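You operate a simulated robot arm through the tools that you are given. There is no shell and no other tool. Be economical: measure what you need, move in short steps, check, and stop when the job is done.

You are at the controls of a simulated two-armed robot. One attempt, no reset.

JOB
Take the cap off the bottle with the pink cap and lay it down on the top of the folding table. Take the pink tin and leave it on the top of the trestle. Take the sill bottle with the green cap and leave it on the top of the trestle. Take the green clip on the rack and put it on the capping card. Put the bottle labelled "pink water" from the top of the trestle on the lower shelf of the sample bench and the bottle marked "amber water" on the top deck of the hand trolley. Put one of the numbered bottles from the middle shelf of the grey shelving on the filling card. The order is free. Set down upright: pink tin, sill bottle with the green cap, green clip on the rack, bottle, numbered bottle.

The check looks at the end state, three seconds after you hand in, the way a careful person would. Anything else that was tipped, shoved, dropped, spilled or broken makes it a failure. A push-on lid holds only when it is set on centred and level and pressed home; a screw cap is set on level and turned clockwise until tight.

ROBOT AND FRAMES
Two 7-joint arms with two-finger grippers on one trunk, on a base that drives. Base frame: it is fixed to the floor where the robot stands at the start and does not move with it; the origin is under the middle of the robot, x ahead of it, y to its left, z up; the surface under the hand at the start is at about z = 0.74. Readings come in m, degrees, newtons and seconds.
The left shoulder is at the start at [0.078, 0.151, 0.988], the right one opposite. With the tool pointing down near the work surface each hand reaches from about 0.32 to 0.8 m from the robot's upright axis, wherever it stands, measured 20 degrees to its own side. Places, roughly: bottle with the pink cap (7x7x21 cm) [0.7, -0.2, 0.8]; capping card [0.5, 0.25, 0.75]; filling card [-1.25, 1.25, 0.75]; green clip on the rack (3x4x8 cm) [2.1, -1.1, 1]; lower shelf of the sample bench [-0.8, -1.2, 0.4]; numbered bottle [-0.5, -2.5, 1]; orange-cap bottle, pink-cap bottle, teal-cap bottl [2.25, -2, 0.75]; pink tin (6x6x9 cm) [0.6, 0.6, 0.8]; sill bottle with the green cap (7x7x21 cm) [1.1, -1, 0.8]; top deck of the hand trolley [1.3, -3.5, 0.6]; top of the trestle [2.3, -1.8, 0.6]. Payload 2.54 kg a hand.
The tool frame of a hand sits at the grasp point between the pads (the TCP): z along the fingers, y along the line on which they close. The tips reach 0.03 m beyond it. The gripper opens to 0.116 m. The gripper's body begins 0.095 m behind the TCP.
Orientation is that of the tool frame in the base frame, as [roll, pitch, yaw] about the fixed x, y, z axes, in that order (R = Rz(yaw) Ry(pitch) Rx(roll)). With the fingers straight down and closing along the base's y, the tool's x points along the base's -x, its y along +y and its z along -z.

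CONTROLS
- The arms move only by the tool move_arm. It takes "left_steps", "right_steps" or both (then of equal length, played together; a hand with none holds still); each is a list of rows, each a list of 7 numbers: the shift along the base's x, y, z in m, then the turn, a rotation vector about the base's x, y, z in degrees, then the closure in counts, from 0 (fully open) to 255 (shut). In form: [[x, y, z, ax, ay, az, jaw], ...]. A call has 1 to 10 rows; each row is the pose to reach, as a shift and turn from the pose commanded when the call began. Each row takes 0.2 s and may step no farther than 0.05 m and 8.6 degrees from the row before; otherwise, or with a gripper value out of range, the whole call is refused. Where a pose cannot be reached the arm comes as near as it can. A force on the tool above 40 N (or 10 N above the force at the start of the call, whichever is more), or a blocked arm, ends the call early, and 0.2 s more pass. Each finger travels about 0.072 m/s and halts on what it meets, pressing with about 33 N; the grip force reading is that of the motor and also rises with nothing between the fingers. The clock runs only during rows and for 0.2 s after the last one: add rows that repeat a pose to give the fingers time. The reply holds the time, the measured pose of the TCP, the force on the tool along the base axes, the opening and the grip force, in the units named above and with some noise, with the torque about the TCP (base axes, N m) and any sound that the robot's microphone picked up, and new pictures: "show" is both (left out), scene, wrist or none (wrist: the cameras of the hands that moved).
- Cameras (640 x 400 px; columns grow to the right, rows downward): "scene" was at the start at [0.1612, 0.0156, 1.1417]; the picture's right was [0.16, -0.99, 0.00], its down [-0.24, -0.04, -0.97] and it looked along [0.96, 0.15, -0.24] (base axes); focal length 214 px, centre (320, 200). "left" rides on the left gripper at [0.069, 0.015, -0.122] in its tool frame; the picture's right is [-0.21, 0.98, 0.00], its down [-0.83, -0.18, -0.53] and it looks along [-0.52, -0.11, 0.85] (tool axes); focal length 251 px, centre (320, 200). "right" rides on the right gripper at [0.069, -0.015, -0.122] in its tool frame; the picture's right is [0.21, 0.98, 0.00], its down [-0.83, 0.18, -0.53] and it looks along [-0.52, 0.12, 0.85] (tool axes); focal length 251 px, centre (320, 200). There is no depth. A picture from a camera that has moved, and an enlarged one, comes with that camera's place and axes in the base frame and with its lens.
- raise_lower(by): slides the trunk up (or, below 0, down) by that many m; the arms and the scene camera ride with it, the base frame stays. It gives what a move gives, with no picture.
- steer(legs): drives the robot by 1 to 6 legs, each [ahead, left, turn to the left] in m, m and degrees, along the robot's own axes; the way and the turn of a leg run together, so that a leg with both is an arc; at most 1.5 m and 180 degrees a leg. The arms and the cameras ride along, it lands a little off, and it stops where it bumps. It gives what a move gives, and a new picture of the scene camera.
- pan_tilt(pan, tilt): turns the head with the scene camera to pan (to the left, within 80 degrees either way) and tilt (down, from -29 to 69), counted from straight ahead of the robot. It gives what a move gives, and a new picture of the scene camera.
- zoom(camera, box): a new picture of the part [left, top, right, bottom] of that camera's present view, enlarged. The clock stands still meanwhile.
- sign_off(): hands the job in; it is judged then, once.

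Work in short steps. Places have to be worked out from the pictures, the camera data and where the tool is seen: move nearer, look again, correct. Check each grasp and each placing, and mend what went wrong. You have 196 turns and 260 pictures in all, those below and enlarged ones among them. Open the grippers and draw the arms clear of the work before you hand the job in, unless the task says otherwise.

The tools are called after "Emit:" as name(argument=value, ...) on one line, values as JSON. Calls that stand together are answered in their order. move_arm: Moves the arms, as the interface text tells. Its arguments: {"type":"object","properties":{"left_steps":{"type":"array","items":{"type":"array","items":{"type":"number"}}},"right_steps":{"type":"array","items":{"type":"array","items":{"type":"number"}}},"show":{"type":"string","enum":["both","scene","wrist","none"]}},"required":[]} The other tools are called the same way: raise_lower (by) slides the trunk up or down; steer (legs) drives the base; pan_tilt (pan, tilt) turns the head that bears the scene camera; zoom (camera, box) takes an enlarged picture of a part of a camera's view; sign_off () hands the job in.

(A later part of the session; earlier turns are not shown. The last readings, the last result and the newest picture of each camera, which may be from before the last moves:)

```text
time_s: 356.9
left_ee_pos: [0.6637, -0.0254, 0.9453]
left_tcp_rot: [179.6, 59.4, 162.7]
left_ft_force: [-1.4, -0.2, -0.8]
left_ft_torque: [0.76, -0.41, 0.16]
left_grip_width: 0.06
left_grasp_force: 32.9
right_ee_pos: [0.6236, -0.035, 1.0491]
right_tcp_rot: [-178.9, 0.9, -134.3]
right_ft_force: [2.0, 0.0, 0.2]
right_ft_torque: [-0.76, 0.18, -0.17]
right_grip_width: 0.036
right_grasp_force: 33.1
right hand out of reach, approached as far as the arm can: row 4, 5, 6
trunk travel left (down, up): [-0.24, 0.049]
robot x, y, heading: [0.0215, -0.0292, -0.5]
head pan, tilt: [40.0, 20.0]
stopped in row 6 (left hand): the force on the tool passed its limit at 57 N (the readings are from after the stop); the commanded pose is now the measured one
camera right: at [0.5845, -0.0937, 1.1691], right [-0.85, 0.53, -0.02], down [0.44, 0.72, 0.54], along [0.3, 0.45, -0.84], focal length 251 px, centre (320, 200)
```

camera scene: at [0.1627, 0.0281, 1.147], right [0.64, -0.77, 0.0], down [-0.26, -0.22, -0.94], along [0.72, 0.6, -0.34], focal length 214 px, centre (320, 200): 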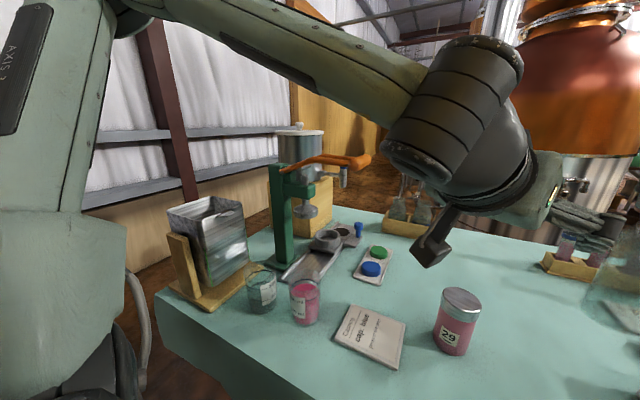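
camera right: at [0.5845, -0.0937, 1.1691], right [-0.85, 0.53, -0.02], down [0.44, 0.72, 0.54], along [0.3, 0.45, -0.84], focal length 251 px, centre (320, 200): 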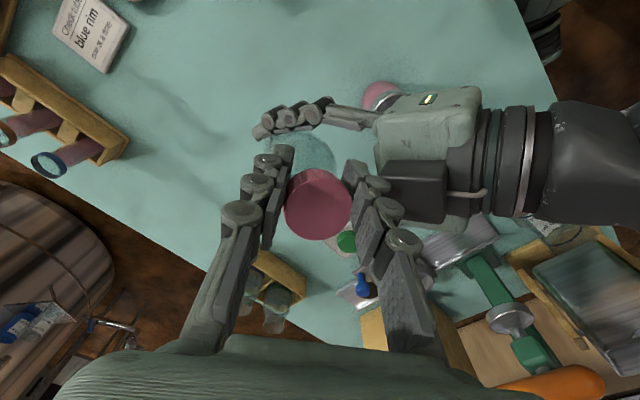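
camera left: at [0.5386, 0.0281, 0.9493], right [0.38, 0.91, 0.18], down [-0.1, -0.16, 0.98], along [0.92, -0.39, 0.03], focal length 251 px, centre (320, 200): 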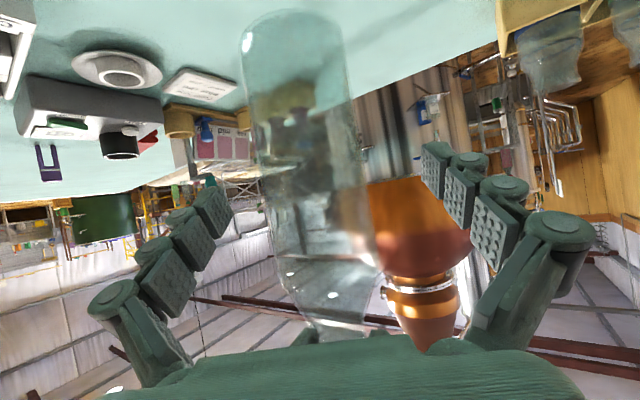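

The right hand hit its reach limit and drifted, tilting the bottle a little in the left grip. I release the cap, lift the right hand clear, and look at the situation.

Emit:
move_arm(right_steps=[[0, 0, 0, 0, 0, 0, 150], [0, 0, 0, 0, 0, 0, 150], [0, 0, 0.04, 0, 0, 0, 150], [0, 0, 0.08, 0, 0, 0, 150]], show="wrist")

Emit:
pan_tilt(pan=0, tilt=15)

```text
time_s: 357.9
left_ee_pos: [0.6636, -0.0258, 0.9436]
left_tcp_rot: [179.8, 59.4, 163.1]
left_ft_force: [-0.1, 0.4, -1.0]
left_ft_torque: [0.0, 0.0, 0.0]
left_grip_width: 0.0586
left_grasp_force: 33.0
right_ee_pos: [0.595, -0.0329, 1.1111]
right_tcp_rot: [-178.9, 1.0, -134.5]
right_ft_force: [-0.3, -0.2, -0.9]
right_ft_torque: [0.02, 0.0, 0.02]
right_grip_width: 0.0475
right_grasp_force: 0.1
right hand out of reach, approached as far as the arm can: row 3, 4
trunk travel left (down, up): [-0.24, 0.049]
robot x, y, heading: [0.0218, -0.0353, -0.5]
head pan, tilt: [40.0, 20.0]
camera right: at [0.5545, -0.093, 1.2311], right [-0.85, 0.53, -0.02], down [0.43, 0.72, 0.54], along [0.31, 0.45, -0.84], focal length 251 px, centre (320, 200)
```

right: 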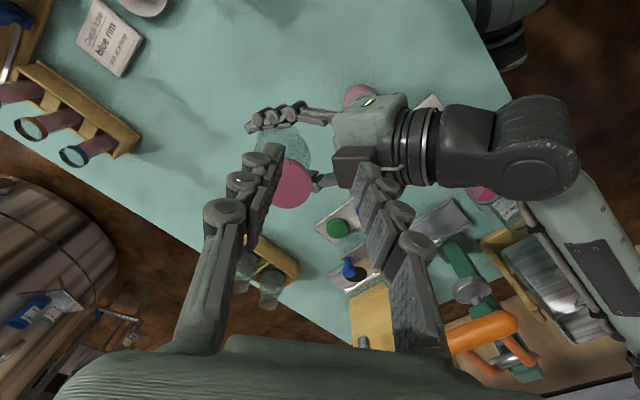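

```text
time_s: 358.9
left_ee_pos: [0.6651, -0.0261, 0.945]
left_tcp_rot: [179.7, 59.5, 162.9]
left_ft_force: [-0.5, -1.3, -0.6]
left_ft_torque: [0.0, 0.01, 0.0]
left_grip_width: 0.0582
left_grasp_force: 33.3
right_ee_pos: [0.5944, -0.0349, 1.1097]
right_tcp_rot: [-178.9, 1.0, -134.5]
right_ft_force: [0.0, 0.0, 0.4]
right_ft_torque: [0.0, 0.0, 0.0]
right_grip_width: 0.0478
right_grasp_force: 0.0
trunk travel left (down, up): [-0.24, 0.049]
robot x, y, heading: [0.0209, -0.0294, -0.3]
head pan, tilt: [0.0, 15.0]
camera scene: at [0.1837, -0.0317, 1.1552], right [-0.01, -1.0, 0.0], down [-0.26, 0.0, -0.97], along [0.97, -0.01, -0.26], focal length 214 px, centre (320, 200)
```

scene: 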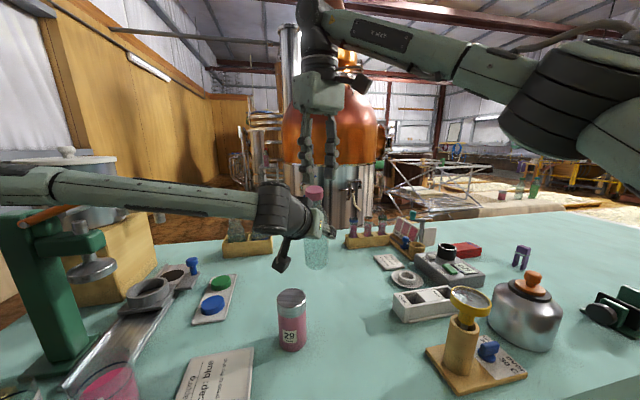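

The bottle stays in the left grip. I move the right hand out to the right and unwind its yaw; then swing the left hand to point more to the right, bringing the bottle to where the right arm has freedom.

Emit:
move_arm(right_steps=[[0, -0.045, 0.0, 0, 0, -8, 100], [0, -0.09, 0.0, 0, 0, -16, 100], [0, -0.135, 0, 0, 0, -24, 100], [0, -0.18, 0, 0, 0, -32, 100], [0, -0.225, 0, 0, 0, -40, 100], [0, -0.26, 0, 0, 0, -48, 100], [0, -0.28, 0, 0, 0, -56, 100]], show="none")

Emit:
move_arm(left_steps=[[0, -0.01, 0.005, 0, 0, -7, 255], [0, -0.02, 0.01, 0, 0, -14, 255], [0, -0.03, 0.01, 0, 0, -21, 255], [-0.005, -0.045, 0.01, 0, 0, -28, 255], [-0.01, -0.06, 0.01, 0, 0, -35, 255], [-0.02, -0.08, 0.01, 0, 0, -42, 255], [-0.03, -0.1, 0.01, 0, 0, -49, 255], [-0.04, -0.12, 0.01, 0, 0, -49, 255]], show="both")

```text
time_s: 360.6
left_ee_pos: [0.6656, -0.0264, 0.9454]
left_tcp_rot: [179.8, 59.4, 162.9]
left_ft_force: [-0.8, 0.6, -0.1]
left_ft_torque: [0.0, 0.0, -0.02]
left_grip_width: 0.0581
left_grasp_force: 33.3
right_ee_pos: [0.5949, -0.3127, 1.1114]
right_tcp_rot: [-178.9, 0.9, 169.4]
right_ft_force: [-0.2, 0.0, -0.8]
right_ft_torque: [0.04, 0.01, -0.02]
right_grip_width: 0.0706
right_grasp_force: 0.0
trunk travel left (down, up): [-0.24, 0.049]
robot x, y, heading: [0.0192, -0.0297, -0.5]
head pan, tilt: [0.0, 15.0]
```

```text
time_s: 362.4
left_ee_pos: [0.6095, -0.1323, 0.9572]
left_tcp_rot: [179.6, 59.7, 114.1]
left_ft_force: [0.7, -0.3, -1.3]
left_ft_torque: [-0.04, 0.01, -0.07]
left_grip_width: 0.0582
left_grasp_force: 32.9
left hand out of reach, approached as far as the arm can: row 7, 8
right_ee_pos: [0.5956, -0.3123, 1.111]
right_tcp_rot: [-178.9, 0.9, 169.7]
right_ft_force: [0.3, -0.1, -0.4]
right_ft_torque: [-0.02, 0.04, 0.0]
right_grip_width: 0.0705
right_grasp_force: 0.1
trunk travel left (down, up): [-0.24, 0.049]
robot x, y, heading: [0.0243, -0.036, -0.4]
head pan, tilt: [0.0, 15.0]
camera scene: at [0.1839, -0.0317, 1.1552], right [-0.01, -1.0, 0.0], down [-0.26, 0.0, -0.97], along [0.97, -0.01, -0.26], focal length 214 px, centre (320, 200)
camera left: at [0.5653, -0.0004, 0.9579], right [0.93, 0.31, 0.19], down [-0.19, -0.04, 0.98], along [0.31, -0.95, 0.02], focal length 251 px, centre (320, 200)
```

scene: 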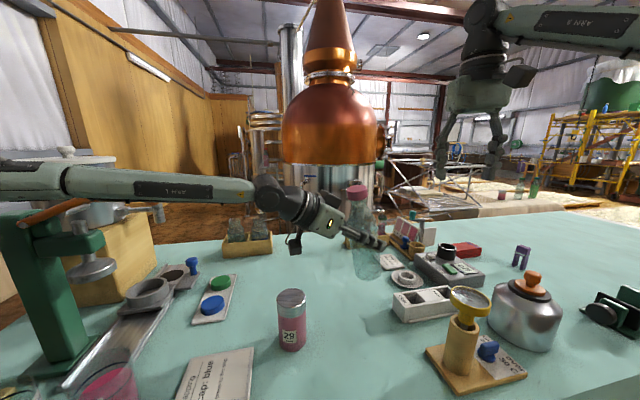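
left: 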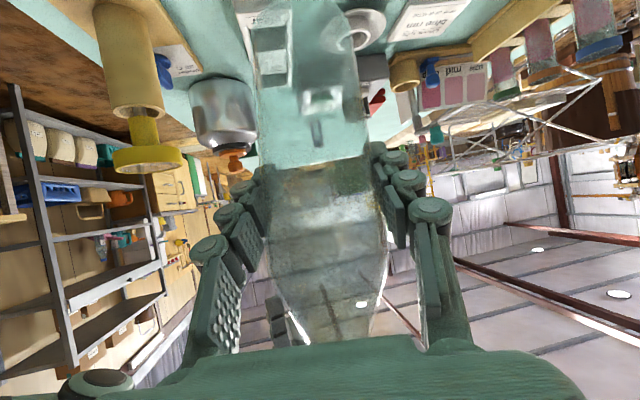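

Bottle is held near (0.61,−0.13), leaning ~16° back toward the left hand. I rotate the left hand to bring it upright.

Emit:
move_arm(left_steps=[[0, 0, 0, 7.3, 3.25, 0, 255], [0, 0, 0, 14.6, 6.5, 0, 255], [0, 0, 0, 14.6, 6.5, 0, 255]], right_steps=[[0, 0.03, 0.0, 0, 0, 0, 60], [0, 0.06, 0.0, 0, 0, 0, 60], [0.0, 0.08, 0.02, 0, 0, 0, 60]], show="both")

```text
time_s: 363.1
left_ee_pos: [0.5755, -0.1048, 0.9545]
left_tcp_rot: [179.7, 43.5, 114.1]
left_ft_force: [-0.1, -0.5, -1.2]
left_ft_torque: [-0.01, 0.02, -0.03]
left_grip_width: 0.058
left_grasp_force: 32.9
left hand out of reach, approached as far as the arm can: row 1, 2, 3
right_ee_pos: [0.5917, -0.2326, 1.1322]
right_tcp_rot: [-178.9, 0.9, 169.7]
right_ft_force: [0.0, 0.4, 0.2]
right_ft_torque: [-0.02, 0.02, 0.0]
right_grip_width: 0.0889
right_grasp_force: 0.0
trunk travel left (down, up): [-0.24, 0.049]
robot x, y, heading: [0.0199, -0.0296, -0.4]
head pan, tilt: [0.0, 15.0]
camera scene: at [0.1834, -0.0312, 1.1553], right [-0.01, -1.0, 0.0], down [-0.26, 0.0, -0.97], along [0.97, -0.01, -0.26], focal length 214 px, centre (320, 200)
camera right: at [0.5212, -0.2326, 1.2524], right [-0.04, 1.0, -0.02], down [0.84, 0.04, 0.54], along [0.54, 0.0, -0.84], focal length 251 px, centre (320, 200)
camera left: at [0.5351, 0.0217, 0.9941], right [0.95, 0.26, 0.15], down [-0.07, -0.29, 0.96], along [0.29, -0.92, -0.25], focal length 251 px, centre (320, 200)
```

scene: 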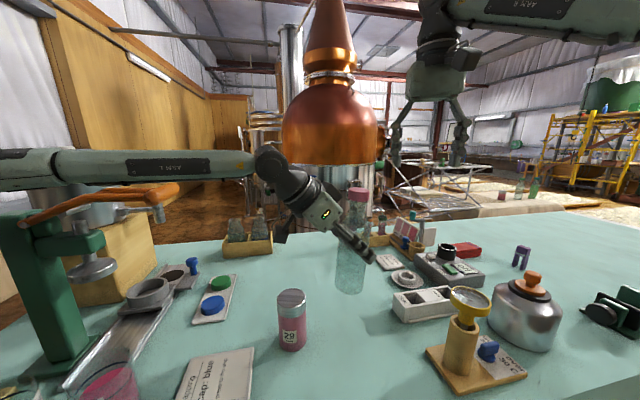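
right: 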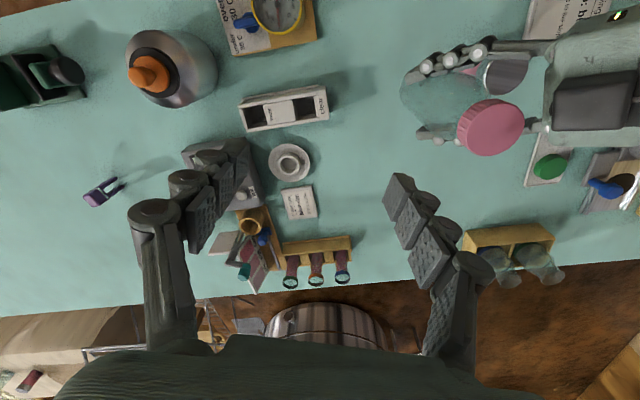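
left: 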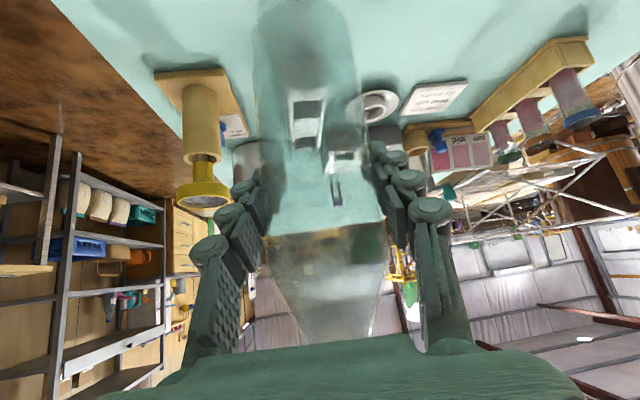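

Now the bottle is upright, cap at about (0.572,−0.106, 1.06). I bring the right hand over it, pre-rotated clockwise by 55° with fingers half open.

Emit:
move_arm(right_steps=[[-0.002, 0.0, 0.01, 0, 0, -8, 110], [-0.004, 0.01, 0.015, 0, 0, -16, 110], [-0.008, 0.035, 0.015, 0, 0, -24, 110], [-0.012, 0.06, 0.015, 0, 0, -32, 110], [-0.016, 0.085, 0.015, 0, 0, -40, 110], [-0.02, 0.11, 0.015, 0, 0, -48, 110], [-0.02, 0.127, 0.01, 0, 0, -55, 110]], show="both")

```text
time_s: 364.8
left_ee_pos: [0.577, -0.1046, 0.9552]
left_tcp_rot: [179.7, 43.5, 114.2]
left_ft_force: [0.0, -0.6, 0.0]
left_ft_torque: [-0.01, 0.01, -0.03]
left_grip_width: 0.0581
left_grasp_force: 33.1
right_ee_pos: [0.5757, -0.1058, 1.142]
right_tcp_rot: [-179.0, 0.9, 114.6]
right_ft_force: [-0.3, -0.2, 0.7]
right_ft_torque: [0.05, 0.0, 0.0]
right_grip_width: 0.0659
right_grasp_force: 0.0
trunk travel left (down, up): [-0.24, 0.049]
robot x, y, heading: [0.0194, -0.0342, -0.4]
head pan, tilt: [0.0, 15.0]
camera scene: at [0.1838, -0.0316, 1.1552], right [-0.01, -1.0, 0.0], down [-0.26, 0.0, -0.97], along [0.97, -0.01, -0.26], focal length 214 px, centre (320, 200)
camera right: at [0.5345, -0.0456, 1.2631], right [0.8, 0.6, -0.02], down [0.51, -0.66, 0.54], along [0.31, -0.44, -0.84], focal length 251 px, centre (320, 200)
```

scene: 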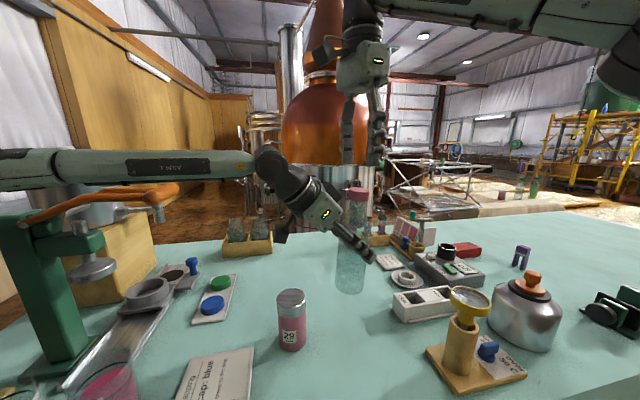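
right: 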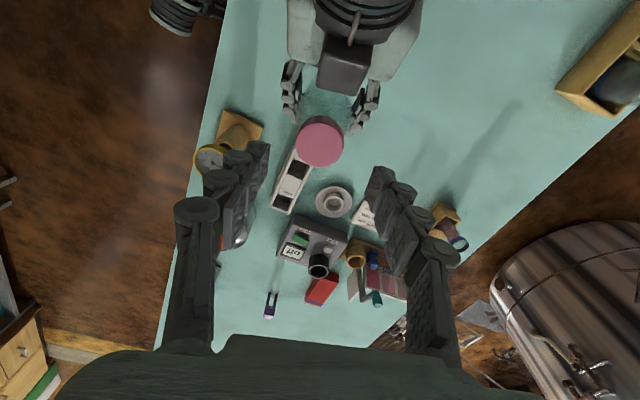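

Aligned with the cap. Descend, grip, and check.

Emit:
move_arm(right_steps=[[-0.003, 0.003, -0.04, 0, 0, 0, 110], [-0.003, 0.003, -0.078, 0, 0, 0, 110], [-0.003, 0.003, -0.078, 0, 0, 0, 255], [-0.003, 0.003, -0.078, 0, 0, 0, 255], [-0.003, 0.003, -0.078, 0, 0, 0, 255], [-0.003, 0.003, -0.078, 0, 0, 0, 255]], show="wrist")

```text
time_s: 366.1
left_ee_pos: [0.5774, -0.1066, 0.9547]
left_tcp_rot: [179.7, 43.5, 114.1]
left_ft_force: [-10.8, -4.9, -1.5]
left_ft_torque: [0.38, -0.75, -0.01]
left_grip_width: 0.0582
left_grasp_force: 33.2
right_ee_pos: [0.5711, -0.1025, 1.0634]
right_tcp_rot: [-179.1, 0.8, 114.6]
right_ft_force: [10.7, 4.5, -0.1]
right_ft_torque: [0.19, -0.35, 0.07]
right_grip_width: 0.0358
right_grasp_force: 32.9
trunk travel left (down, up): [-0.24, 0.049]
robot x, y, heading: [0.0192, -0.0318, -0.7]
head pan, tilt: [0.0, 15.0]
camera right: at [0.5301, -0.043, 1.1845], right [0.8, 0.6, -0.02], down [0.51, -0.66, 0.54], along [0.31, -0.44, -0.84], focal length 251 px, centre (320, 200)
```

right: 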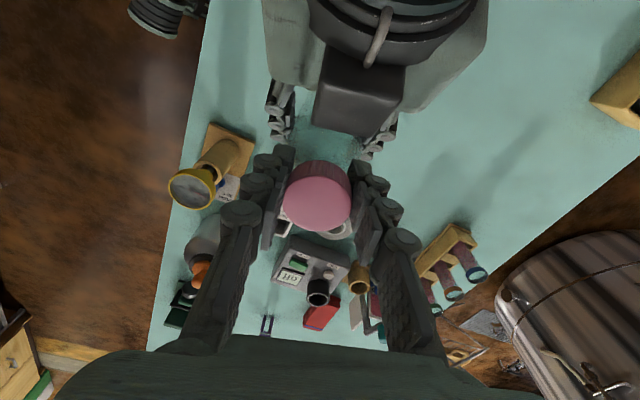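

Gripped. Now turn counter-clockwise 68°, with a small shift to relieve side force.

Emit:
move_arm(right_steps=[[0.003, 0.001, 0, 0, 0, 0, 255], [0.003, 0.001, 0, 0, 0, 8.5, 255], [0.003, 0.001, 0, 0, 0, 17, 255], [0.003, 0.001, 0, 0, 0, 25.5, 255], [0.003, 0.001, 0, 0, 0, 34, 255], [0.003, 0.001, 0.0005, 0, 0, 42.5, 255], [0.003, 0.001, 0.0005, 0, 0, 51, 255], [0.003, 0.001, 0.0005, 0, 0, 59.5, 255], [0.003, 0.001, 0.001, 0, 0, 68, 255]], show="wrist")

```text
time_s: 368.1
left_ee_pos: [0.5772, -0.1054, 0.9547]
left_tcp_rot: [179.7, 43.6, 114.3]
left_ft_force: [5.8, 14.2, -2.4]
left_ft_torque: [-1.35, 0.76, 0.04]
left_grip_width: 0.0581
left_grasp_force: 33.3
right_ee_pos: [0.5742, -0.1023, 1.0619]
right_tcp_rot: [-178.9, 0.8, -177.4]
right_ft_force: [-4.6, -14.1, 1.2]
right_ft_torque: [-0.22, -0.23, -0.1]
right_grip_width: 0.0362
right_grasp_force: 33.0
trunk travel left (down, up): [-0.24, 0.049]
robot x, y, heading: [0.0211, -0.031, -0.5]
head pan, tilt: [0.0, 15.0]
camera right: at [0.5052, -0.1181, 1.1835], right [-0.26, 0.97, -0.02], down [0.81, 0.23, 0.54], along [0.53, 0.12, -0.84], focal length 251 px, centre (320, 200)
```

right: 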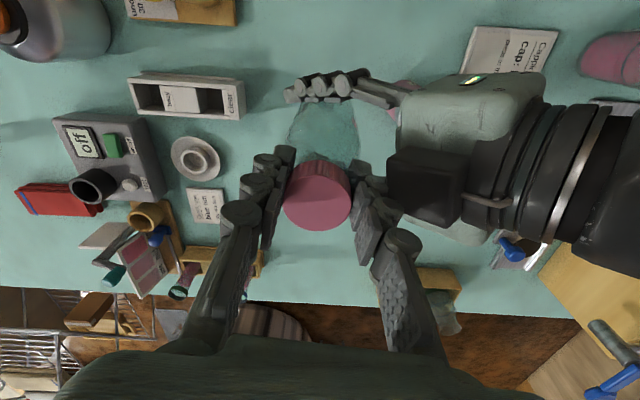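

The cap turned freely. Test with a gentle 6 mm pull upward.

Emit:
move_arm(right_steps=[[0, -0.001, 0.003, 0, 0, 0, 255], [0, -0.001, 0.006, 0, 0, 0, 255]], show="none")

```text
time_s: 368.8
left_ee_pos: [0.5778, -0.1055, 0.9578]
left_tcp_rot: [179.5, 43.9, 114.1]
left_ft_force: [3.8, 10.7, 13.8]
left_ft_torque: [-1.09, 0.73, 0.05]
left_grip_width: 0.0582
left_grasp_force: 32.7
right_ee_pos: [0.5745, -0.1025, 1.0666]
right_tcp_rot: [-178.9, 0.7, -177.2]
right_ft_force: [-3.1, -11.9, -14.7]
right_ft_torque: [-0.09, -0.32, -0.1]
right_grip_width: 0.0361
right_grasp_force: 32.3
trunk travel left (down, up): [-0.24, 0.049]
robot x, y, heading: [0.0213, -0.0309, -0.4]
head pan, tilt: [0.0, 15.0]
```

Still threaded. Ease down, open slightly, turn back 68°, regrip and unscrew again.

Emit:
move_arm(right_steps=[[0, 0, -0.005, 0, 0, 0, 255], [0, 0, -0.005, 0, 0, 0, 145], [0, 0, -0.005, 0, 0, -8.5, 145], [0, 0, -0.005, 0, 0, -17, 145], [0, 0, -0.005, 0, 0, -25.5, 145], [0, 0, -0.005, 0, 0, -34, 145], [0, 0, -0.005, 0, 0, -42.5, 145], [0, 0, -0.005, 0, 0, -51, 145], [0, 0, -0.005, 0, 0, -59.5, 145], [0, 0, -0.005, 0, 0, -68, 145]], show="none")

Emit:
move_arm(right_steps=[[0, 0, 0, 0, 0, 0, 255], [0, 0, 0, 0, 0, 0, 255], [0, 0, 0, 0, 0, 8.5, 255], [0, 0, 0, 0, 0, 17, 255], [0, 0, 0, 0, 0, 25.5, 255], [0, 0, 0.0005, 0, 0, 34, 255], [0, 0, 0.001, 0, 0, 42.5, 255], [0, 0, 0.001, 0, 0, 51, 255], [0, 0, 0.001, 0, 0, 59.5, 255], [0, 0, 0.001, 0, 0, 68, 255]], show="none")

Emit:
move_arm(right_steps=[[0, 0, 0.003, 0, 0, 0, 255], [0, 0, 0.006, 0, 0, 0, 255]], show="none")

```text
time_s: 370.9
left_ee_pos: [0.5767, -0.105, 0.9542]
left_tcp_rot: [179.7, 43.6, 114.2]
left_ft_force: [0.3, -0.3, -1.2]
left_ft_torque: [0.0, 0.02, 0.02]
left_grip_width: 0.0575
left_grasp_force: 32.8
right_ee_pos: [0.5744, -0.1025, 1.0639]
right_tcp_rot: [-179.0, 0.9, 114.5]
right_ft_force: [0.2, -0.2, -0.5]
right_ft_torque: [-0.01, -0.03, 0.02]
right_grip_width: 0.0497
right_grasp_force: 0.1
trunk travel left (down, up): [-0.24, 0.049]
robot x, y, heading: [0.0202, -0.0294, -0.5]
head pan, tilt: [0.0, 15.0]
```

```text
time_s: 373.1
left_ee_pos: [0.577, -0.1062, 0.955]
left_tcp_rot: [179.7, 43.6, 114.4]
left_ft_force: [-9.6, 6.1, -5.2]
left_ft_torque: [-0.75, -0.18, 0.05]
left_grip_width: 0.0574
left_grasp_force: 33.2
right_ee_pos: [0.5723, -0.1022, 1.0649]
right_tcp_rot: [-178.8, 0.9, -177.2]
right_ft_force: [9.8, -6.0, 5.6]
right_ft_torque: [0.12, -0.87, -0.04]
right_grip_width: 0.0357
right_grasp_force: 32.6
trunk travel left (down, up): [-0.24, 0.049]
robot x, y, heading: [0.0243, -0.0344, -0.4]
head pan, tilt: [0.0, 15.0]
```

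```text
time_s: 373.8
left_ee_pos: [0.5785, -0.1056, 0.9575]
left_tcp_rot: [179.6, 43.9, 114.1]
left_ft_force: [-4.9, 5.1, 8.4]
left_ft_torque: [-0.54, 0.17, 0.03]
left_grip_width: 0.0574
left_grasp_force: 33.2
right_ee_pos: [0.5738, -0.103, 1.0685]
right_tcp_rot: [-178.8, 0.6, -177.3]
right_ft_force: [4.3, -5.0, -9.0]
right_ft_torque: [-0.07, -0.59, -0.04]
right_grip_width: 0.0356
right_grasp_force: 32.7
trunk travel left (down, up): [-0.24, 0.049]
robot x, y, heading: [0.022, -0.0293, -0.7]
head pan, tilt: [0.0, 15.0]
```

The cap is rising (upward push seen). Another cycle.

Emit:
move_arm(right_steps=[[0, 0, -0.003, 0, 0, 0, 255], [0, 0, -0.003, 0, 0, 0, 145], [0, 0, -0.003, 0, 0, -8.5, 145], [0, 0, -0.003, 0, 0, -17, 145], [0, 0, -0.003, 0, 0, -25.5, 145], [0, 0, -0.003, 0, 0, -34, 145], [0, 0, -0.003, 0, 0, -42.5, 145], [0, 0, -0.003, 0, 0, -51, 145], [0, 0, -0.003, 0, 0, -59.5, 145], [0, 0, -0.003, 0, 0, -68, 145]], show="none")

Emit:
move_arm(right_steps=[[0, 0, 0, 0, 0, 0, 255], [0, 0, 0, 0, 0, 0, 255], [0, 0, 0, 0, 0, 8.5, 255], [0, 0, 0, 0, 0, 17, 255], [0, 0, 0.0005, 0, 0, 25.5, 255], [0, 0, 0.001, 0, 0, 34, 255], [0, 0, 0.001, 0, 0, 42.5, 255], [0, 0, 0.001, 0, 0, 51, 255], [0, 0, 0.001, 0, 0, 59.5, 255], [0, 0, 0.001, 0, 0, 68, 255]], show="none")

Emit:
move_arm(right_steps=[[0, 0, 0.003, 0, 0, 0, 255], [0, 0, 0.006, 0, 0, 0, 255]], show="wrist")

```text
time_s: 375.9
left_ee_pos: [0.5769, -0.1053, 0.9531]
left_tcp_rot: [179.7, 43.6, 114.2]
left_ft_force: [-0.3, -0.2, -1.5]
left_ft_torque: [0.0, -0.03, -0.01]
left_grip_width: 0.0575
left_grasp_force: 32.8
right_ee_pos: [0.5738, -0.1029, 1.068]
right_tcp_rot: [-179.0, 0.9, 114.5]
right_ft_force: [0.5, 0.7, -0.2]
right_ft_torque: [0.01, -0.02, -0.01]
right_grip_width: 0.0501
right_grasp_force: 0.0
trunk travel left (down, up): [-0.24, 0.049]
robot x, y, heading: [0.0218, -0.0345, -0.8]
head pan, tilt: [0.0, 15.0]
```

```text
time_s: 378.1
left_ee_pos: [0.5773, -0.1057, 0.9545]
left_tcp_rot: [179.7, 43.5, 114.2]
left_ft_force: [-9.1, 2.2, -2.0]
left_ft_torque: [-0.34, -0.38, 0.02]
left_grip_width: 0.0574
left_grasp_force: 33.3
right_ee_pos: [0.5731, -0.1021, 1.069]
right_tcp_rot: [-178.9, 0.8, -177.2]
right_ft_force: [8.8, -1.5, 0.9]
right_ft_torque: [0.14, -0.76, -0.04]
right_grip_width: 0.034
right_grasp_force: 33.4
trunk travel left (down, up): [-0.24, 0.049]
robot x, y, heading: [0.0205, -0.0259, -0.6]
head pan, tilt: [0.0, 15.0]
```

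```text
time_s: 378.8
left_ee_pos: [0.5777, -0.1059, 0.9562]
left_tcp_rot: [179.5, 44.0, 114.1]
left_ft_force: [-8.4, 2.3, 14.4]
left_ft_torque: [-0.3, -0.36, 0.01]
left_grip_width: 0.0574
left_grasp_force: 32.9
right_ee_pos: [0.573, -0.1026, 1.0735]
right_tcp_rot: [-178.8, 0.7, -177.3]
right_ft_force: [7.3, -3.4, -15.5]
right_ft_torque: [0.0, -0.57, 0.02]
right_grip_width: 0.0337
right_grasp_force: 33.0
trunk travel left (down, up): [-0.24, 0.049]
robot x, y, heading: [0.0216, -0.0335, -0.5]
head pan, tilt: [0.0, 15.0]
camera right: at [0.5046, -0.1182, 1.1947], right [-0.26, 0.97, -0.02], down [0.81, 0.23, 0.54], along [0.53, 0.12, -0.84], focal length 251 px, centre (320, 200)
```

right: 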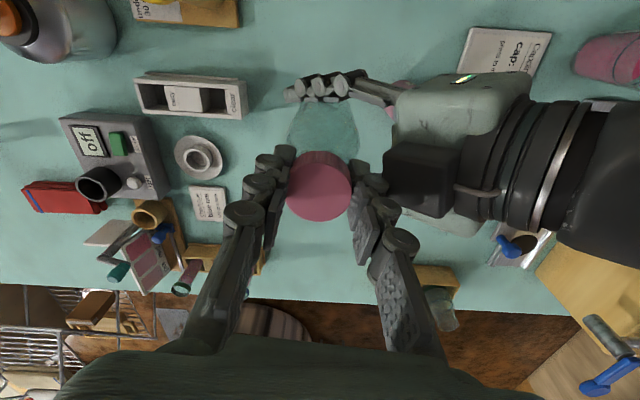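

Continue with more turns, keeping the grip height constant.

Emit:
move_arm(right_steps=[[0, 0, -0.006, 0, 0, 0, 255], [0, 0, -0.006, 0, 0, 0, 145], [0, 0, -0.006, 0, 0, -8.5, 145], [0, 0, -0.006, 0, 0, -17, 145], [0, 0, -0.006, 0, 0, -25.5, 145], [0, 0, -0.006, 0, 0, -34, 145], [0, 0, -0.006, 0, 0, -42.5, 145], [0, 0, -0.006, 0, 0, -51, 145], [0, 0, -0.006, 0, 0, -59.5, 145], [0, 0, -0.006, 0, 0, -68, 145]], show="none")

Emit:
move_arm(right_steps=[[0, 0, 0, 0, 0, 0, 255], [0, 0, 0, 0, 0, 0, 255], [0, 0, 0, 0, 0, 8.5, 255], [0, 0, 0, 0, 0, 17, 255], [0, 0, 0, 0, 0, 25.5, 255], [0, 0, 0.0005, 0, 0, 34, 255], [0, 0, 0.001, 0, 0, 42.5, 255], [0, 0, 0.001, 0, 0, 51, 255], [0, 0, 0.001, 0, 0, 59.5, 255], [0, 0, 0.001, 0, 0, 68, 255]], show="none")

Emit:
move_arm(right_steps=[[0, 0, 0, 0, 0, 0, 255], [0, 0, 0, 0, 0, 0, 145], [0, 0, 0, 0, 0, -8.5, 145], [0, 0, 0, 0, 0, -17, 145], [0, 0, 0, 0, 0, -25.5, 145], [0, 0, 0, 0, 0, -34, 145], [0, 0, 0, 0, 0, -42.5, 145], [0, 0, 0, 0, 0, -51, 145], [0, 0, 0, 0, 0, -59.5, 145], [0, 0, 0, 0, 0, -68, 145]], show="none")

Emit:
move_arm(right_steps=[[0, 0, 0, 0, 0, 0, 255], [0, 0, 0, 0, 0, 0, 255], [0, 0, 0, 0, 0, 8.5, 255], [0, 0, 0, 0, 0, 17, 255], [0, 0, 0, 0, 0, 25.5, 255], [0, 0, 0.0005, 0, 0, 34, 255], [0, 0, 0.001, 0, 0, 42.5, 255], [0, 0, 0.001, 0, 0, 51, 255], [0, 0, 0.001, 0, 0, 59.5, 255], [0, 0, 0.001, 0, 0, 68, 255]], show="none")

Emit:
move_arm(right_steps=[[0, 0, 0.003, 0, 0, 0, 255], [0, 0, 0.006, 0, 0, 0, 255]], show="none")

```text
time_s: 380.9
left_ee_pos: [0.5773, -0.1067, 0.9543]
left_tcp_rot: [179.8, 43.6, 114.2]
left_ft_force: [-0.9, -0.4, -0.1]
left_ft_torque: [0.0, 0.0, -0.03]
left_grip_width: 0.0577
left_grasp_force: 33.4
right_ee_pos: [0.5737, -0.1034, 1.0697]
right_tcp_rot: [-178.8, 0.9, 114.4]
right_ft_force: [0.1, 0.2, -0.4]
right_ft_torque: [0.01, -0.03, 0.02]
right_grip_width: 0.05
right_grasp_force: 0.0
trunk travel left (down, up): [-0.24, 0.049]
robot x, y, heading: [0.021, -0.0341, -0.5]
head pan, tilt: [0.0, 15.0]
```

```text
time_s: 383.1
left_ee_pos: [0.5774, -0.1059, 0.9548]
left_tcp_rot: [179.8, 43.6, 114.3]
left_ft_force: [-1.0, 0.5, -0.9]
left_ft_torque: [-0.05, -0.1, 0.03]
left_grip_width: 0.0572
left_grasp_force: 33.1
right_ee_pos: [0.5725, -0.1016, 1.0698]
right_tcp_rot: [-178.9, 0.8, -177.2]
right_ft_force: [0.7, 0.2, -0.3]
right_ft_torque: [-0.04, -0.03, -0.04]
right_grip_width: 0.0358
right_grasp_force: 32.9
trunk travel left (down, up): [-0.24, 0.049]
robot x, y, heading: [0.0188, -0.0309, -0.5]
head pan, tilt: [0.0, 15.0]
```

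```text
time_s: 385.4
left_ee_pos: [0.5764, -0.1051, 0.9544]
left_tcp_rot: [179.8, 43.6, 114.2]
left_ft_force: [0.4, -0.2, -0.3]
left_ft_torque: [0.0, 0.02, 0.03]
left_grip_width: 0.0573
left_grasp_force: 32.8
right_ee_pos: [0.5743, -0.1026, 1.0701]
right_tcp_rot: [-178.9, 0.8, 114.6]
right_ft_force: [0.3, -0.3, 0.3]
right_ft_torque: [0.01, -0.01, 0.02]
right_grip_width: 0.0501
right_grasp_force: 0.1
trunk travel left (down, up): [-0.24, 0.049]
robot x, y, heading: [0.0243, -0.0336, -0.6]
head pan, tilt: [0.0, 15.0]
```

```text
time_s: 387.6
left_ee_pos: [0.5766, -0.1065, 0.9544]
left_tcp_rot: [179.7, 43.6, 114.3]
left_ft_force: [0.7, 0.0, -1.3]
left_ft_torque: [-0.02, -0.03, -0.01]
left_grip_width: 0.0575
left_grasp_force: 33.2
right_ee_pos: [0.5732, -0.1024, 1.0707]
right_tcp_rot: [-178.9, 1.0, -177.2]
right_ft_force: [0.5, 0.4, 0.6]
right_ft_torque: [-0.04, -0.01, 0.02]
right_grip_width: 0.0351
right_grasp_force: 32.7
trunk travel left (down, up): [-0.24, 0.049]
robot x, y, heading: [0.0221, -0.0307, -0.2]
head pan, tilt: [0.0, 15.0]
```

```text
time_s: 388.1
left_ee_pos: [0.5774, -0.1055, 0.9535]
left_tcp_rot: [179.7, 43.7, 114.2]
left_ft_force: [-1.8, -0.4, -1.1]
left_ft_torque: [0.04, 0.0, 0.03]
left_grip_width: 0.0571
left_grasp_force: 32.6
right_ee_pos: [0.5739, -0.1051, 1.0767]
right_tcp_rot: [-179.0, 0.9, -177.3]
right_ft_force: [0.2, 0.9, 0.7]
right_ft_torque: [0.0, -0.02, -0.01]
right_grip_width: 0.0352
right_grasp_force: 33.2
trunk travel left (down, up): [-0.24, 0.049]
robot x, y, heading: [0.0206, -0.0325, -0.5]
head pan, tilt: [0.0, 15.0]
```

No resistance now: the cap is free. Lift it and verify.

Emit:
move_arm(right_steps=[[0, 0, 0.02, 0, 0, 0, 255], [0, -0.01, 0.05, 0, 0, 0, 255], [0, -0.05, 0.06, 0, 0, 0, 255], [0, -0.1, 0.06, 0, 0, 0, 255], [0, -0.14, 0.06, 0, 0, 0, 255]], show="both")

```text
time_s: 389.4
left_ee_pos: [0.577, -0.1063, 0.9549]
left_tcp_rot: [179.8, 43.6, 114.2]
left_ft_force: [0.3, -1.6, -1.6]
left_ft_torque: [-0.02, 0.0, 0.0]
left_grip_width: 0.0573
left_grasp_force: 32.8
right_ee_pos: [0.5735, -0.2417, 1.1362]
right_tcp_rot: [-179.0, 0.8, -177.3]
right_ft_force: [-0.3, 0.0, 0.2]
right_ft_torque: [0.01, -0.01, 0.03]
right_grip_width: 0.0351
right_grasp_force: 32.7
trunk travel left (down, up): [-0.24, 0.049]
robot x, y, heading: [0.0198, -0.031, -0.4]
head pan, tilt: [0.0, 15.0]
camera scene: at [0.1835, -0.0322, 1.1553], right [-0.01, -1.0, 0.0], down [-0.26, 0.0, -0.97], along [0.97, -0.01, -0.26], focal length 214 px, centre (320, 200)
camera right: at [0.5042, -0.2581, 1.257], right [-0.26, 0.97, -0.02], down [0.81, 0.23, 0.54], along [0.53, 0.12, -0.84], focal length 251 px, centre (320, 200)
```

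scene: 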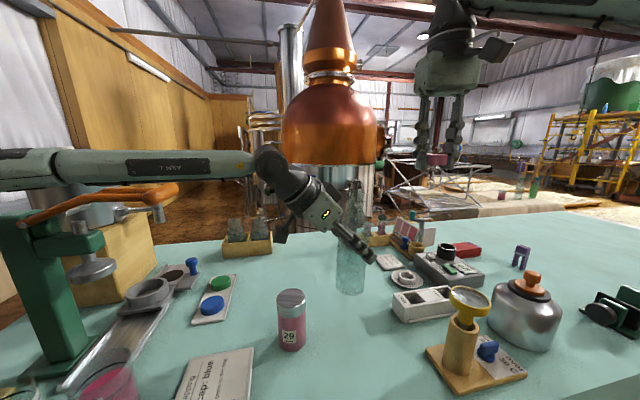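
right: 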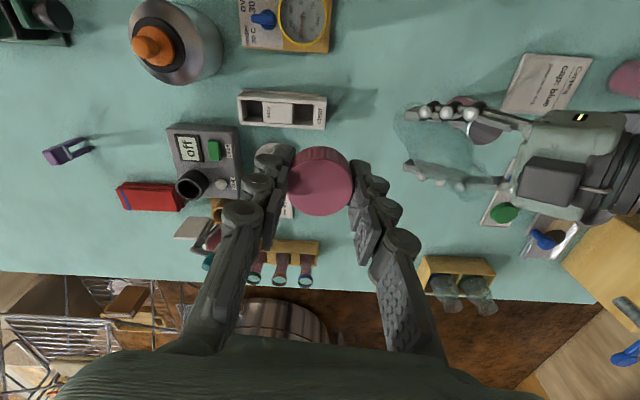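

The cap is off. First set the bottle back on its original spot (0.72,−0.187) with the left hand.

Emit:
move_arm(left_steps=[[0.036, -0.02, 0, 0, 0, 0, 255], [0.072, -0.04, 0, 0, 0, 0, 255], [0.108, -0.06, 0, 0, 0, 0, 255], [0.143, -0.08, 0, 0, 0, 0, 255], [0.143, -0.08, -0.04, 0, 0, 0, 255], [0.143, -0.08, -0.075, 0, 0, 0, 255]], right_steps=[[-0.02, -0.01, 0, 0, 0, 0, 255], [-0.04, -0.02, 0, 0, 0, 0, 255], [-0.06, -0.03, 0, 0, 0, 0, 255], [-0.08, -0.03, 0, 0, 0, 0, 255], [-0.08, -0.03, 0, 0, 0, 0, 255], [-0.08, -0.03, 0, 0, 0, 0, 255]], show="both")

```text
time_s: 390.8
left_ee_pos: [0.5805, -0.103, 0.9364]
left_tcp_rot: [179.6, 43.6, 114.4]
left_ft_force: [0.2, 0.0, -1.2]
left_ft_torque: [-0.02, -0.01, 0.05]
left_grip_width: 0.0573
left_grasp_force: 33.0
left hand out of reach, approached as far as the arm can: row 1, 2, 3, 4, 5, 6
right_ee_pos: [0.4941, -0.273, 1.1368]
right_tcp_rot: [-178.9, 0.9, -177.4]
right_ft_force: [0.1, -0.6, 0.2]
right_ft_torque: [0.03, 0.01, -0.02]
right_grip_width: 0.0352
right_grasp_force: 32.7
trunk travel left (down, up): [-0.24, 0.049]
robot x, y, heading: [0.0191, -0.033, -0.3]
head pan, tilt: [0.0, 15.0]
camera scene: at [0.1834, -0.0318, 1.1553], right [-0.01, -1.0, 0.0], down [-0.26, 0.0, -0.97], along [0.97, -0.01, -0.26], focal length 214 px, centre (320, 200)
camera right: at [0.4247, -0.2888, 1.257], right [-0.26, 0.97, -0.02], down [0.81, 0.23, 0.54], along [0.53, 0.12, -0.84], focal length 251 px, centre (320, 200)
camera left: at [0.5391, 0.023, 0.9756], right [0.95, 0.27, 0.15], down [-0.07, -0.29, 0.96], along [0.3, -0.92, -0.25], focal length 251 px, centre (320, 200)
```

scene: 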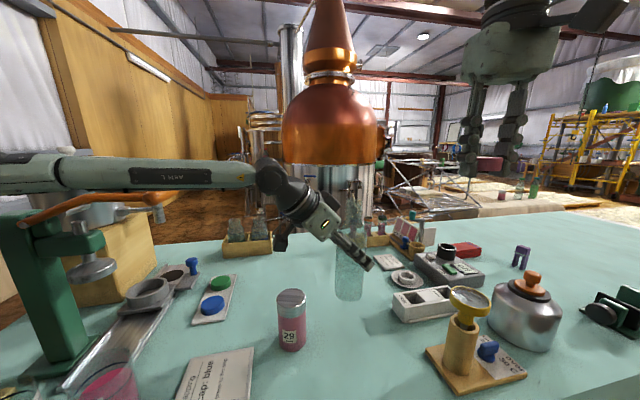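
right: 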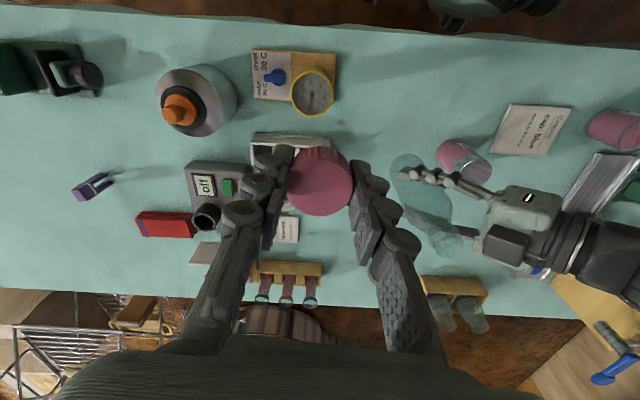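
left: 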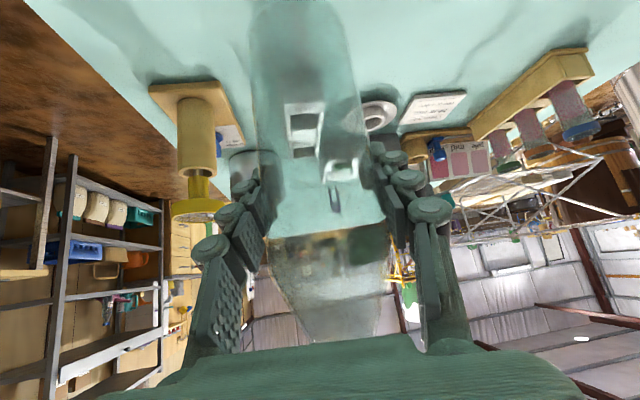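

The left arm can't extend further in this posture, so I'll set the bottle down right here (clear spot at ≈0.58,−0.10) by lowering the trunk, and re-place it later with the right hand. First put the left hand's fine height by trunk: −0.08.

Emit:
raise_lower(by=-0.075)

Emit:
pan_tilt(pan=0, tilt=30)

```text
time_s: 391.9
left_ee_pos: [0.5823, -0.1034, 0.8614]
left_tcp_rot: [179.5, 43.6, 114.5]
left_ft_force: [-1.2, -1.5, -0.8]
left_ft_torque: [0.01, -0.01, 0.02]
left_grip_width: 0.0577
left_grasp_force: 33.3
right_ee_pos: [0.4947, -0.273, 1.0611]
right_tcp_rot: [-178.9, 1.0, -177.5]
right_ft_force: [-0.8, 0.2, 0.7]
right_ft_torque: [-0.02, 0.01, 0.02]
right_grip_width: 0.0351
right_grasp_force: 32.8
trunk travel left (down, up): [-0.165, 0.124]
robot x, y, heading: [0.021, -0.0338, -0.5]
head pan, tilt: [0.0, 15.0]
```

```text
time_s: 392.6
left_ee_pos: [0.5804, -0.1037, 0.8608]
left_tcp_rot: [179.6, 43.6, 114.4]
left_ft_force: [-0.3, 0.0, -0.9]
left_ft_torque: [0.0, 0.02, 0.01]
left_grip_width: 0.0572
left_grasp_force: 32.7
right_ee_pos: [0.4942, -0.2731, 1.0617]
right_tcp_rot: [-178.9, 1.0, -177.4]
right_ft_force: [-0.2, -0.4, -0.4]
right_ft_torque: [0.02, 0.03, -0.05]
right_grip_width: 0.0353
right_grasp_force: 32.9
trunk travel left (down, up): [-0.165, 0.124]
robot x, y, heading: [0.0207, -0.0316, -0.5]
head pan, tilt: [0.0, 30.0]
camera scene: at [0.1807, -0.0317, 1.0561], right [-0.01, -1.0, 0.0], down [-0.5, 0.0, -0.87], along [0.87, -0.01, -0.5], focal length 214 px, centre (320, 200)
```

scene: 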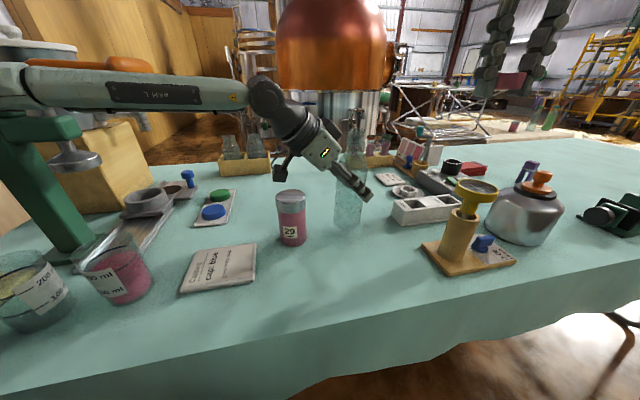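

Base is ~2.5 cm above the cloth. Lower by trunk in small steps watching force.

Emit:
raise_lower(by=-0.016)

Emit:
raise_lower(by=-0.005)

Emit:
zoom(camera="scene", box=[240, 120, 440, 245])

```text
time_s: 393.3
left_ee_pos: [0.5815, -0.1026, 0.8453]
left_tcp_rot: [179.5, 43.6, 114.4]
left_ft_force: [-0.1, -0.8, -0.7]
left_ft_torque: [0.01, 0.01, 0.0]
left_grip_width: 0.0576
left_grasp_force: 32.6
right_ee_pos: [0.4932, -0.2732, 1.0462]
right_tcp_rot: [-178.9, 0.9, -177.4]
right_ft_force: [0.1, -0.2, -0.1]
right_ft_torque: [-0.03, 0.0, 0.0]
right_grip_width: 0.0352
right_grasp_force: 32.4
trunk travel left (down, up): [-0.149, 0.14]
robot x, y, heading: [0.022, -0.0365, -0.7]
head pan, tilt: [0.0, 30.0]
```

```text
time_s: 393.8
left_ee_pos: [0.5814, -0.1038, 0.8399]
left_tcp_rot: [179.4, 43.6, 114.4]
left_ft_force: [0.4, 0.2, 0.1]
left_ft_torque: [-0.02, 0.0, -0.07]
left_grip_width: 0.0572
left_grasp_force: 33.1
right_ee_pos: [0.4938, -0.273, 1.0403]
right_tcp_rot: [-178.8, 0.9, -177.4]
right_ft_force: [-0.1, -0.2, 0.4]
right_ft_torque: [-0.03, -0.03, -0.01]
right_grip_width: 0.0348
right_grasp_force: 32.6
trunk travel left (down, up): [-0.144, 0.145]
robot x, y, heading: [0.0239, -0.0315, -0.3]
head pan, tilt: [0.0, 30.0]
```

```text
3.20 times, centred on (340, 182) of scene
camera zoom: at [0.1806, -0.0317, 1.0351], right [-0.01, -1.0, 0.0], down [-0.5, 0.0, -0.87], along [0.87, -0.01, -0.5], focal length 686 px, centre (256, 256)
```

zoom: 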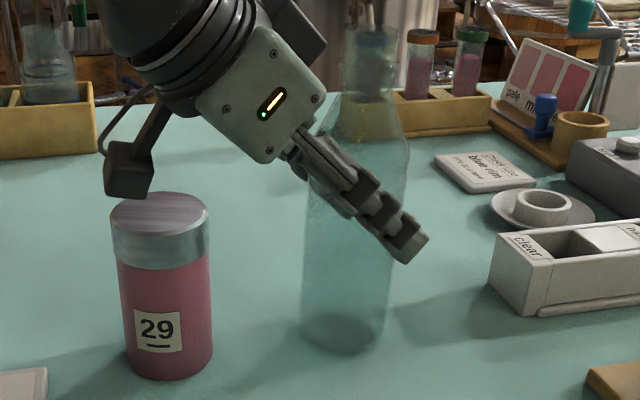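

Pod still ~3 cm above the tin. Lower 5 mm more at a time.

Emit:
raise_lower(by=-0.005)

Emit:
raise_lower(by=-0.005)

```text
time_s: 394.4
left_ee_pos: [0.5812, -0.1036, 0.8381]
left_tcp_rot: [179.5, 43.9, 114.4]
left_ft_force: [-1.0, 2.1, 9.8]
left_ft_torque: [0.0, 0.15, -0.01]
left_grip_width: 0.0575
left_grasp_force: 33.0
right_ee_pos: [0.4932, -0.2726, 1.0364]
right_tcp_rot: [-178.9, 0.9, -177.4]
right_ft_force: [-0.1, -0.7, 0.3]
right_ft_torque: [0.0, 0.01, 0.02]
right_grip_width: 0.0353
right_grasp_force: 33.0
trunk travel left (down, up): [-0.139, 0.15]
robot x, y, heading: [0.0235, -0.031, -0.7]
head pan, tilt: [0.0, 30.0]
```

```text
time_s: 394.9
left_ee_pos: [0.5822, -0.1036, 0.8348]
left_tcp_rot: [179.1, 44.1, 114.0]
left_ft_force: [1.3, 2.4, 24.9]
left_ft_torque: [-0.03, -0.08, 0.03]
left_grip_width: 0.058
left_grasp_force: 32.7
right_ee_pos: [0.4929, -0.2718, 1.0324]
right_tcp_rot: [-179.0, 1.0, -177.4]
right_ft_force: [-0.2, 0.4, -0.3]
right_ft_torque: [-0.03, -0.01, 0.0]
right_grip_width: 0.0349
right_grasp_force: 32.9
trunk travel left (down, up): [-0.134, 0.155]
robot x, y, heading: [0.0195, -0.0328, -0.1]
head pan, tilt: [0.0, 30.0]
```

Standing with 25 N. Ease 4 mm, open, and withdraw up along the tool axis.

Emit:
raise_lower(by=0.005)

Emit:
move_arm(left_steps=[[0, 0, 0, 0, 0, 0, 170], [0, 0, 0, 0, 0, 0, 60], [0, 0, 0, 0, 0, 0, 60], [-0.01, 0.022, 0.025, 0, 0, 0, 60], [-0.02, 0.044, 0.05, 0, 0, 0, 60], [-0.03, 0.066, 0.08, 0, 0, 0, 60], [-0.04, 0.088, 0.11, 0, 0, 0, 60], [-0.05, 0.1, 0.15, 0, 0, 0, 60]], show="scene")

```text
time_s: 395.4
left_ee_pos: [0.5818, -0.1037, 0.8348]
left_tcp_rot: [179.4, 43.6, 114.2]
left_ft_force: [5.5, -2.5, 13.3]
left_ft_torque: [-0.46, -0.51, 0.08]
left_grip_width: 0.0574
left_grasp_force: 33.2
right_ee_pos: [0.4947, -0.273, 1.0354]
right_tcp_rot: [-178.9, 0.9, -177.4]
right_ft_force: [-0.4, 1.0, -0.1]
right_ft_torque: [0.01, -0.01, 0.03]
right_grip_width: 0.0351
right_grasp_force: 32.8
trunk travel left (down, up): [-0.139, 0.15]
robot x, y, heading: [0.0215, -0.0315, -0.3]
head pan, tilt: [0.0, 30.0]
```

```text
time_s: 397.2
left_ee_pos: [0.5151, -0.0165, 0.9853]
left_tcp_rot: [179.5, 43.6, 114.9]
left_ft_force: [-0.5, -0.2, 0.0]
left_ft_torque: [0.02, 0.03, 0.01]
left_grip_width: 0.0886
left_grasp_force: 0.0
left hand out of reach, approached as far as the arm can: row 5, 6, 7, 8
right_ee_pos: [0.4947, -0.2728, 1.0353]
right_tcp_rot: [-178.9, 0.9, -177.3]
right_ft_force: [0.8, 0.5, -0.1]
right_ft_torque: [-0.02, -0.01, 0.0]
right_grip_width: 0.0352
right_grasp_force: 33.2
trunk travel left (down, up): [-0.139, 0.15]
robot x, y, heading: [0.0232, -0.0288, -0.4]
head pan, tilt: [0.0, 30.0]
camera scene: at [0.1806, -0.0317, 1.03], right [-0.01, -1.0, 0.0], down [-0.5, 0.0, -0.87], along [0.87, -0.01, -0.5], focal length 214 px, centre (320, 200)
```

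scene: 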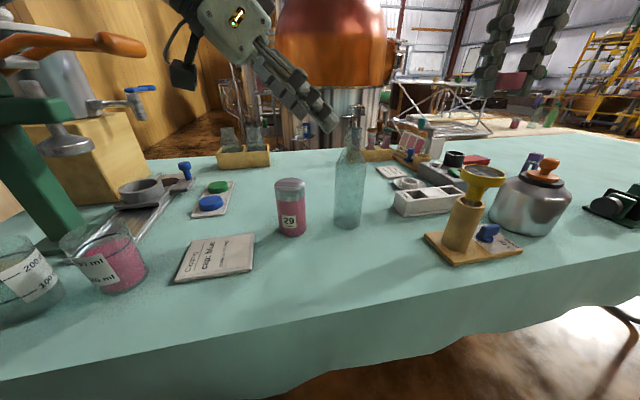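

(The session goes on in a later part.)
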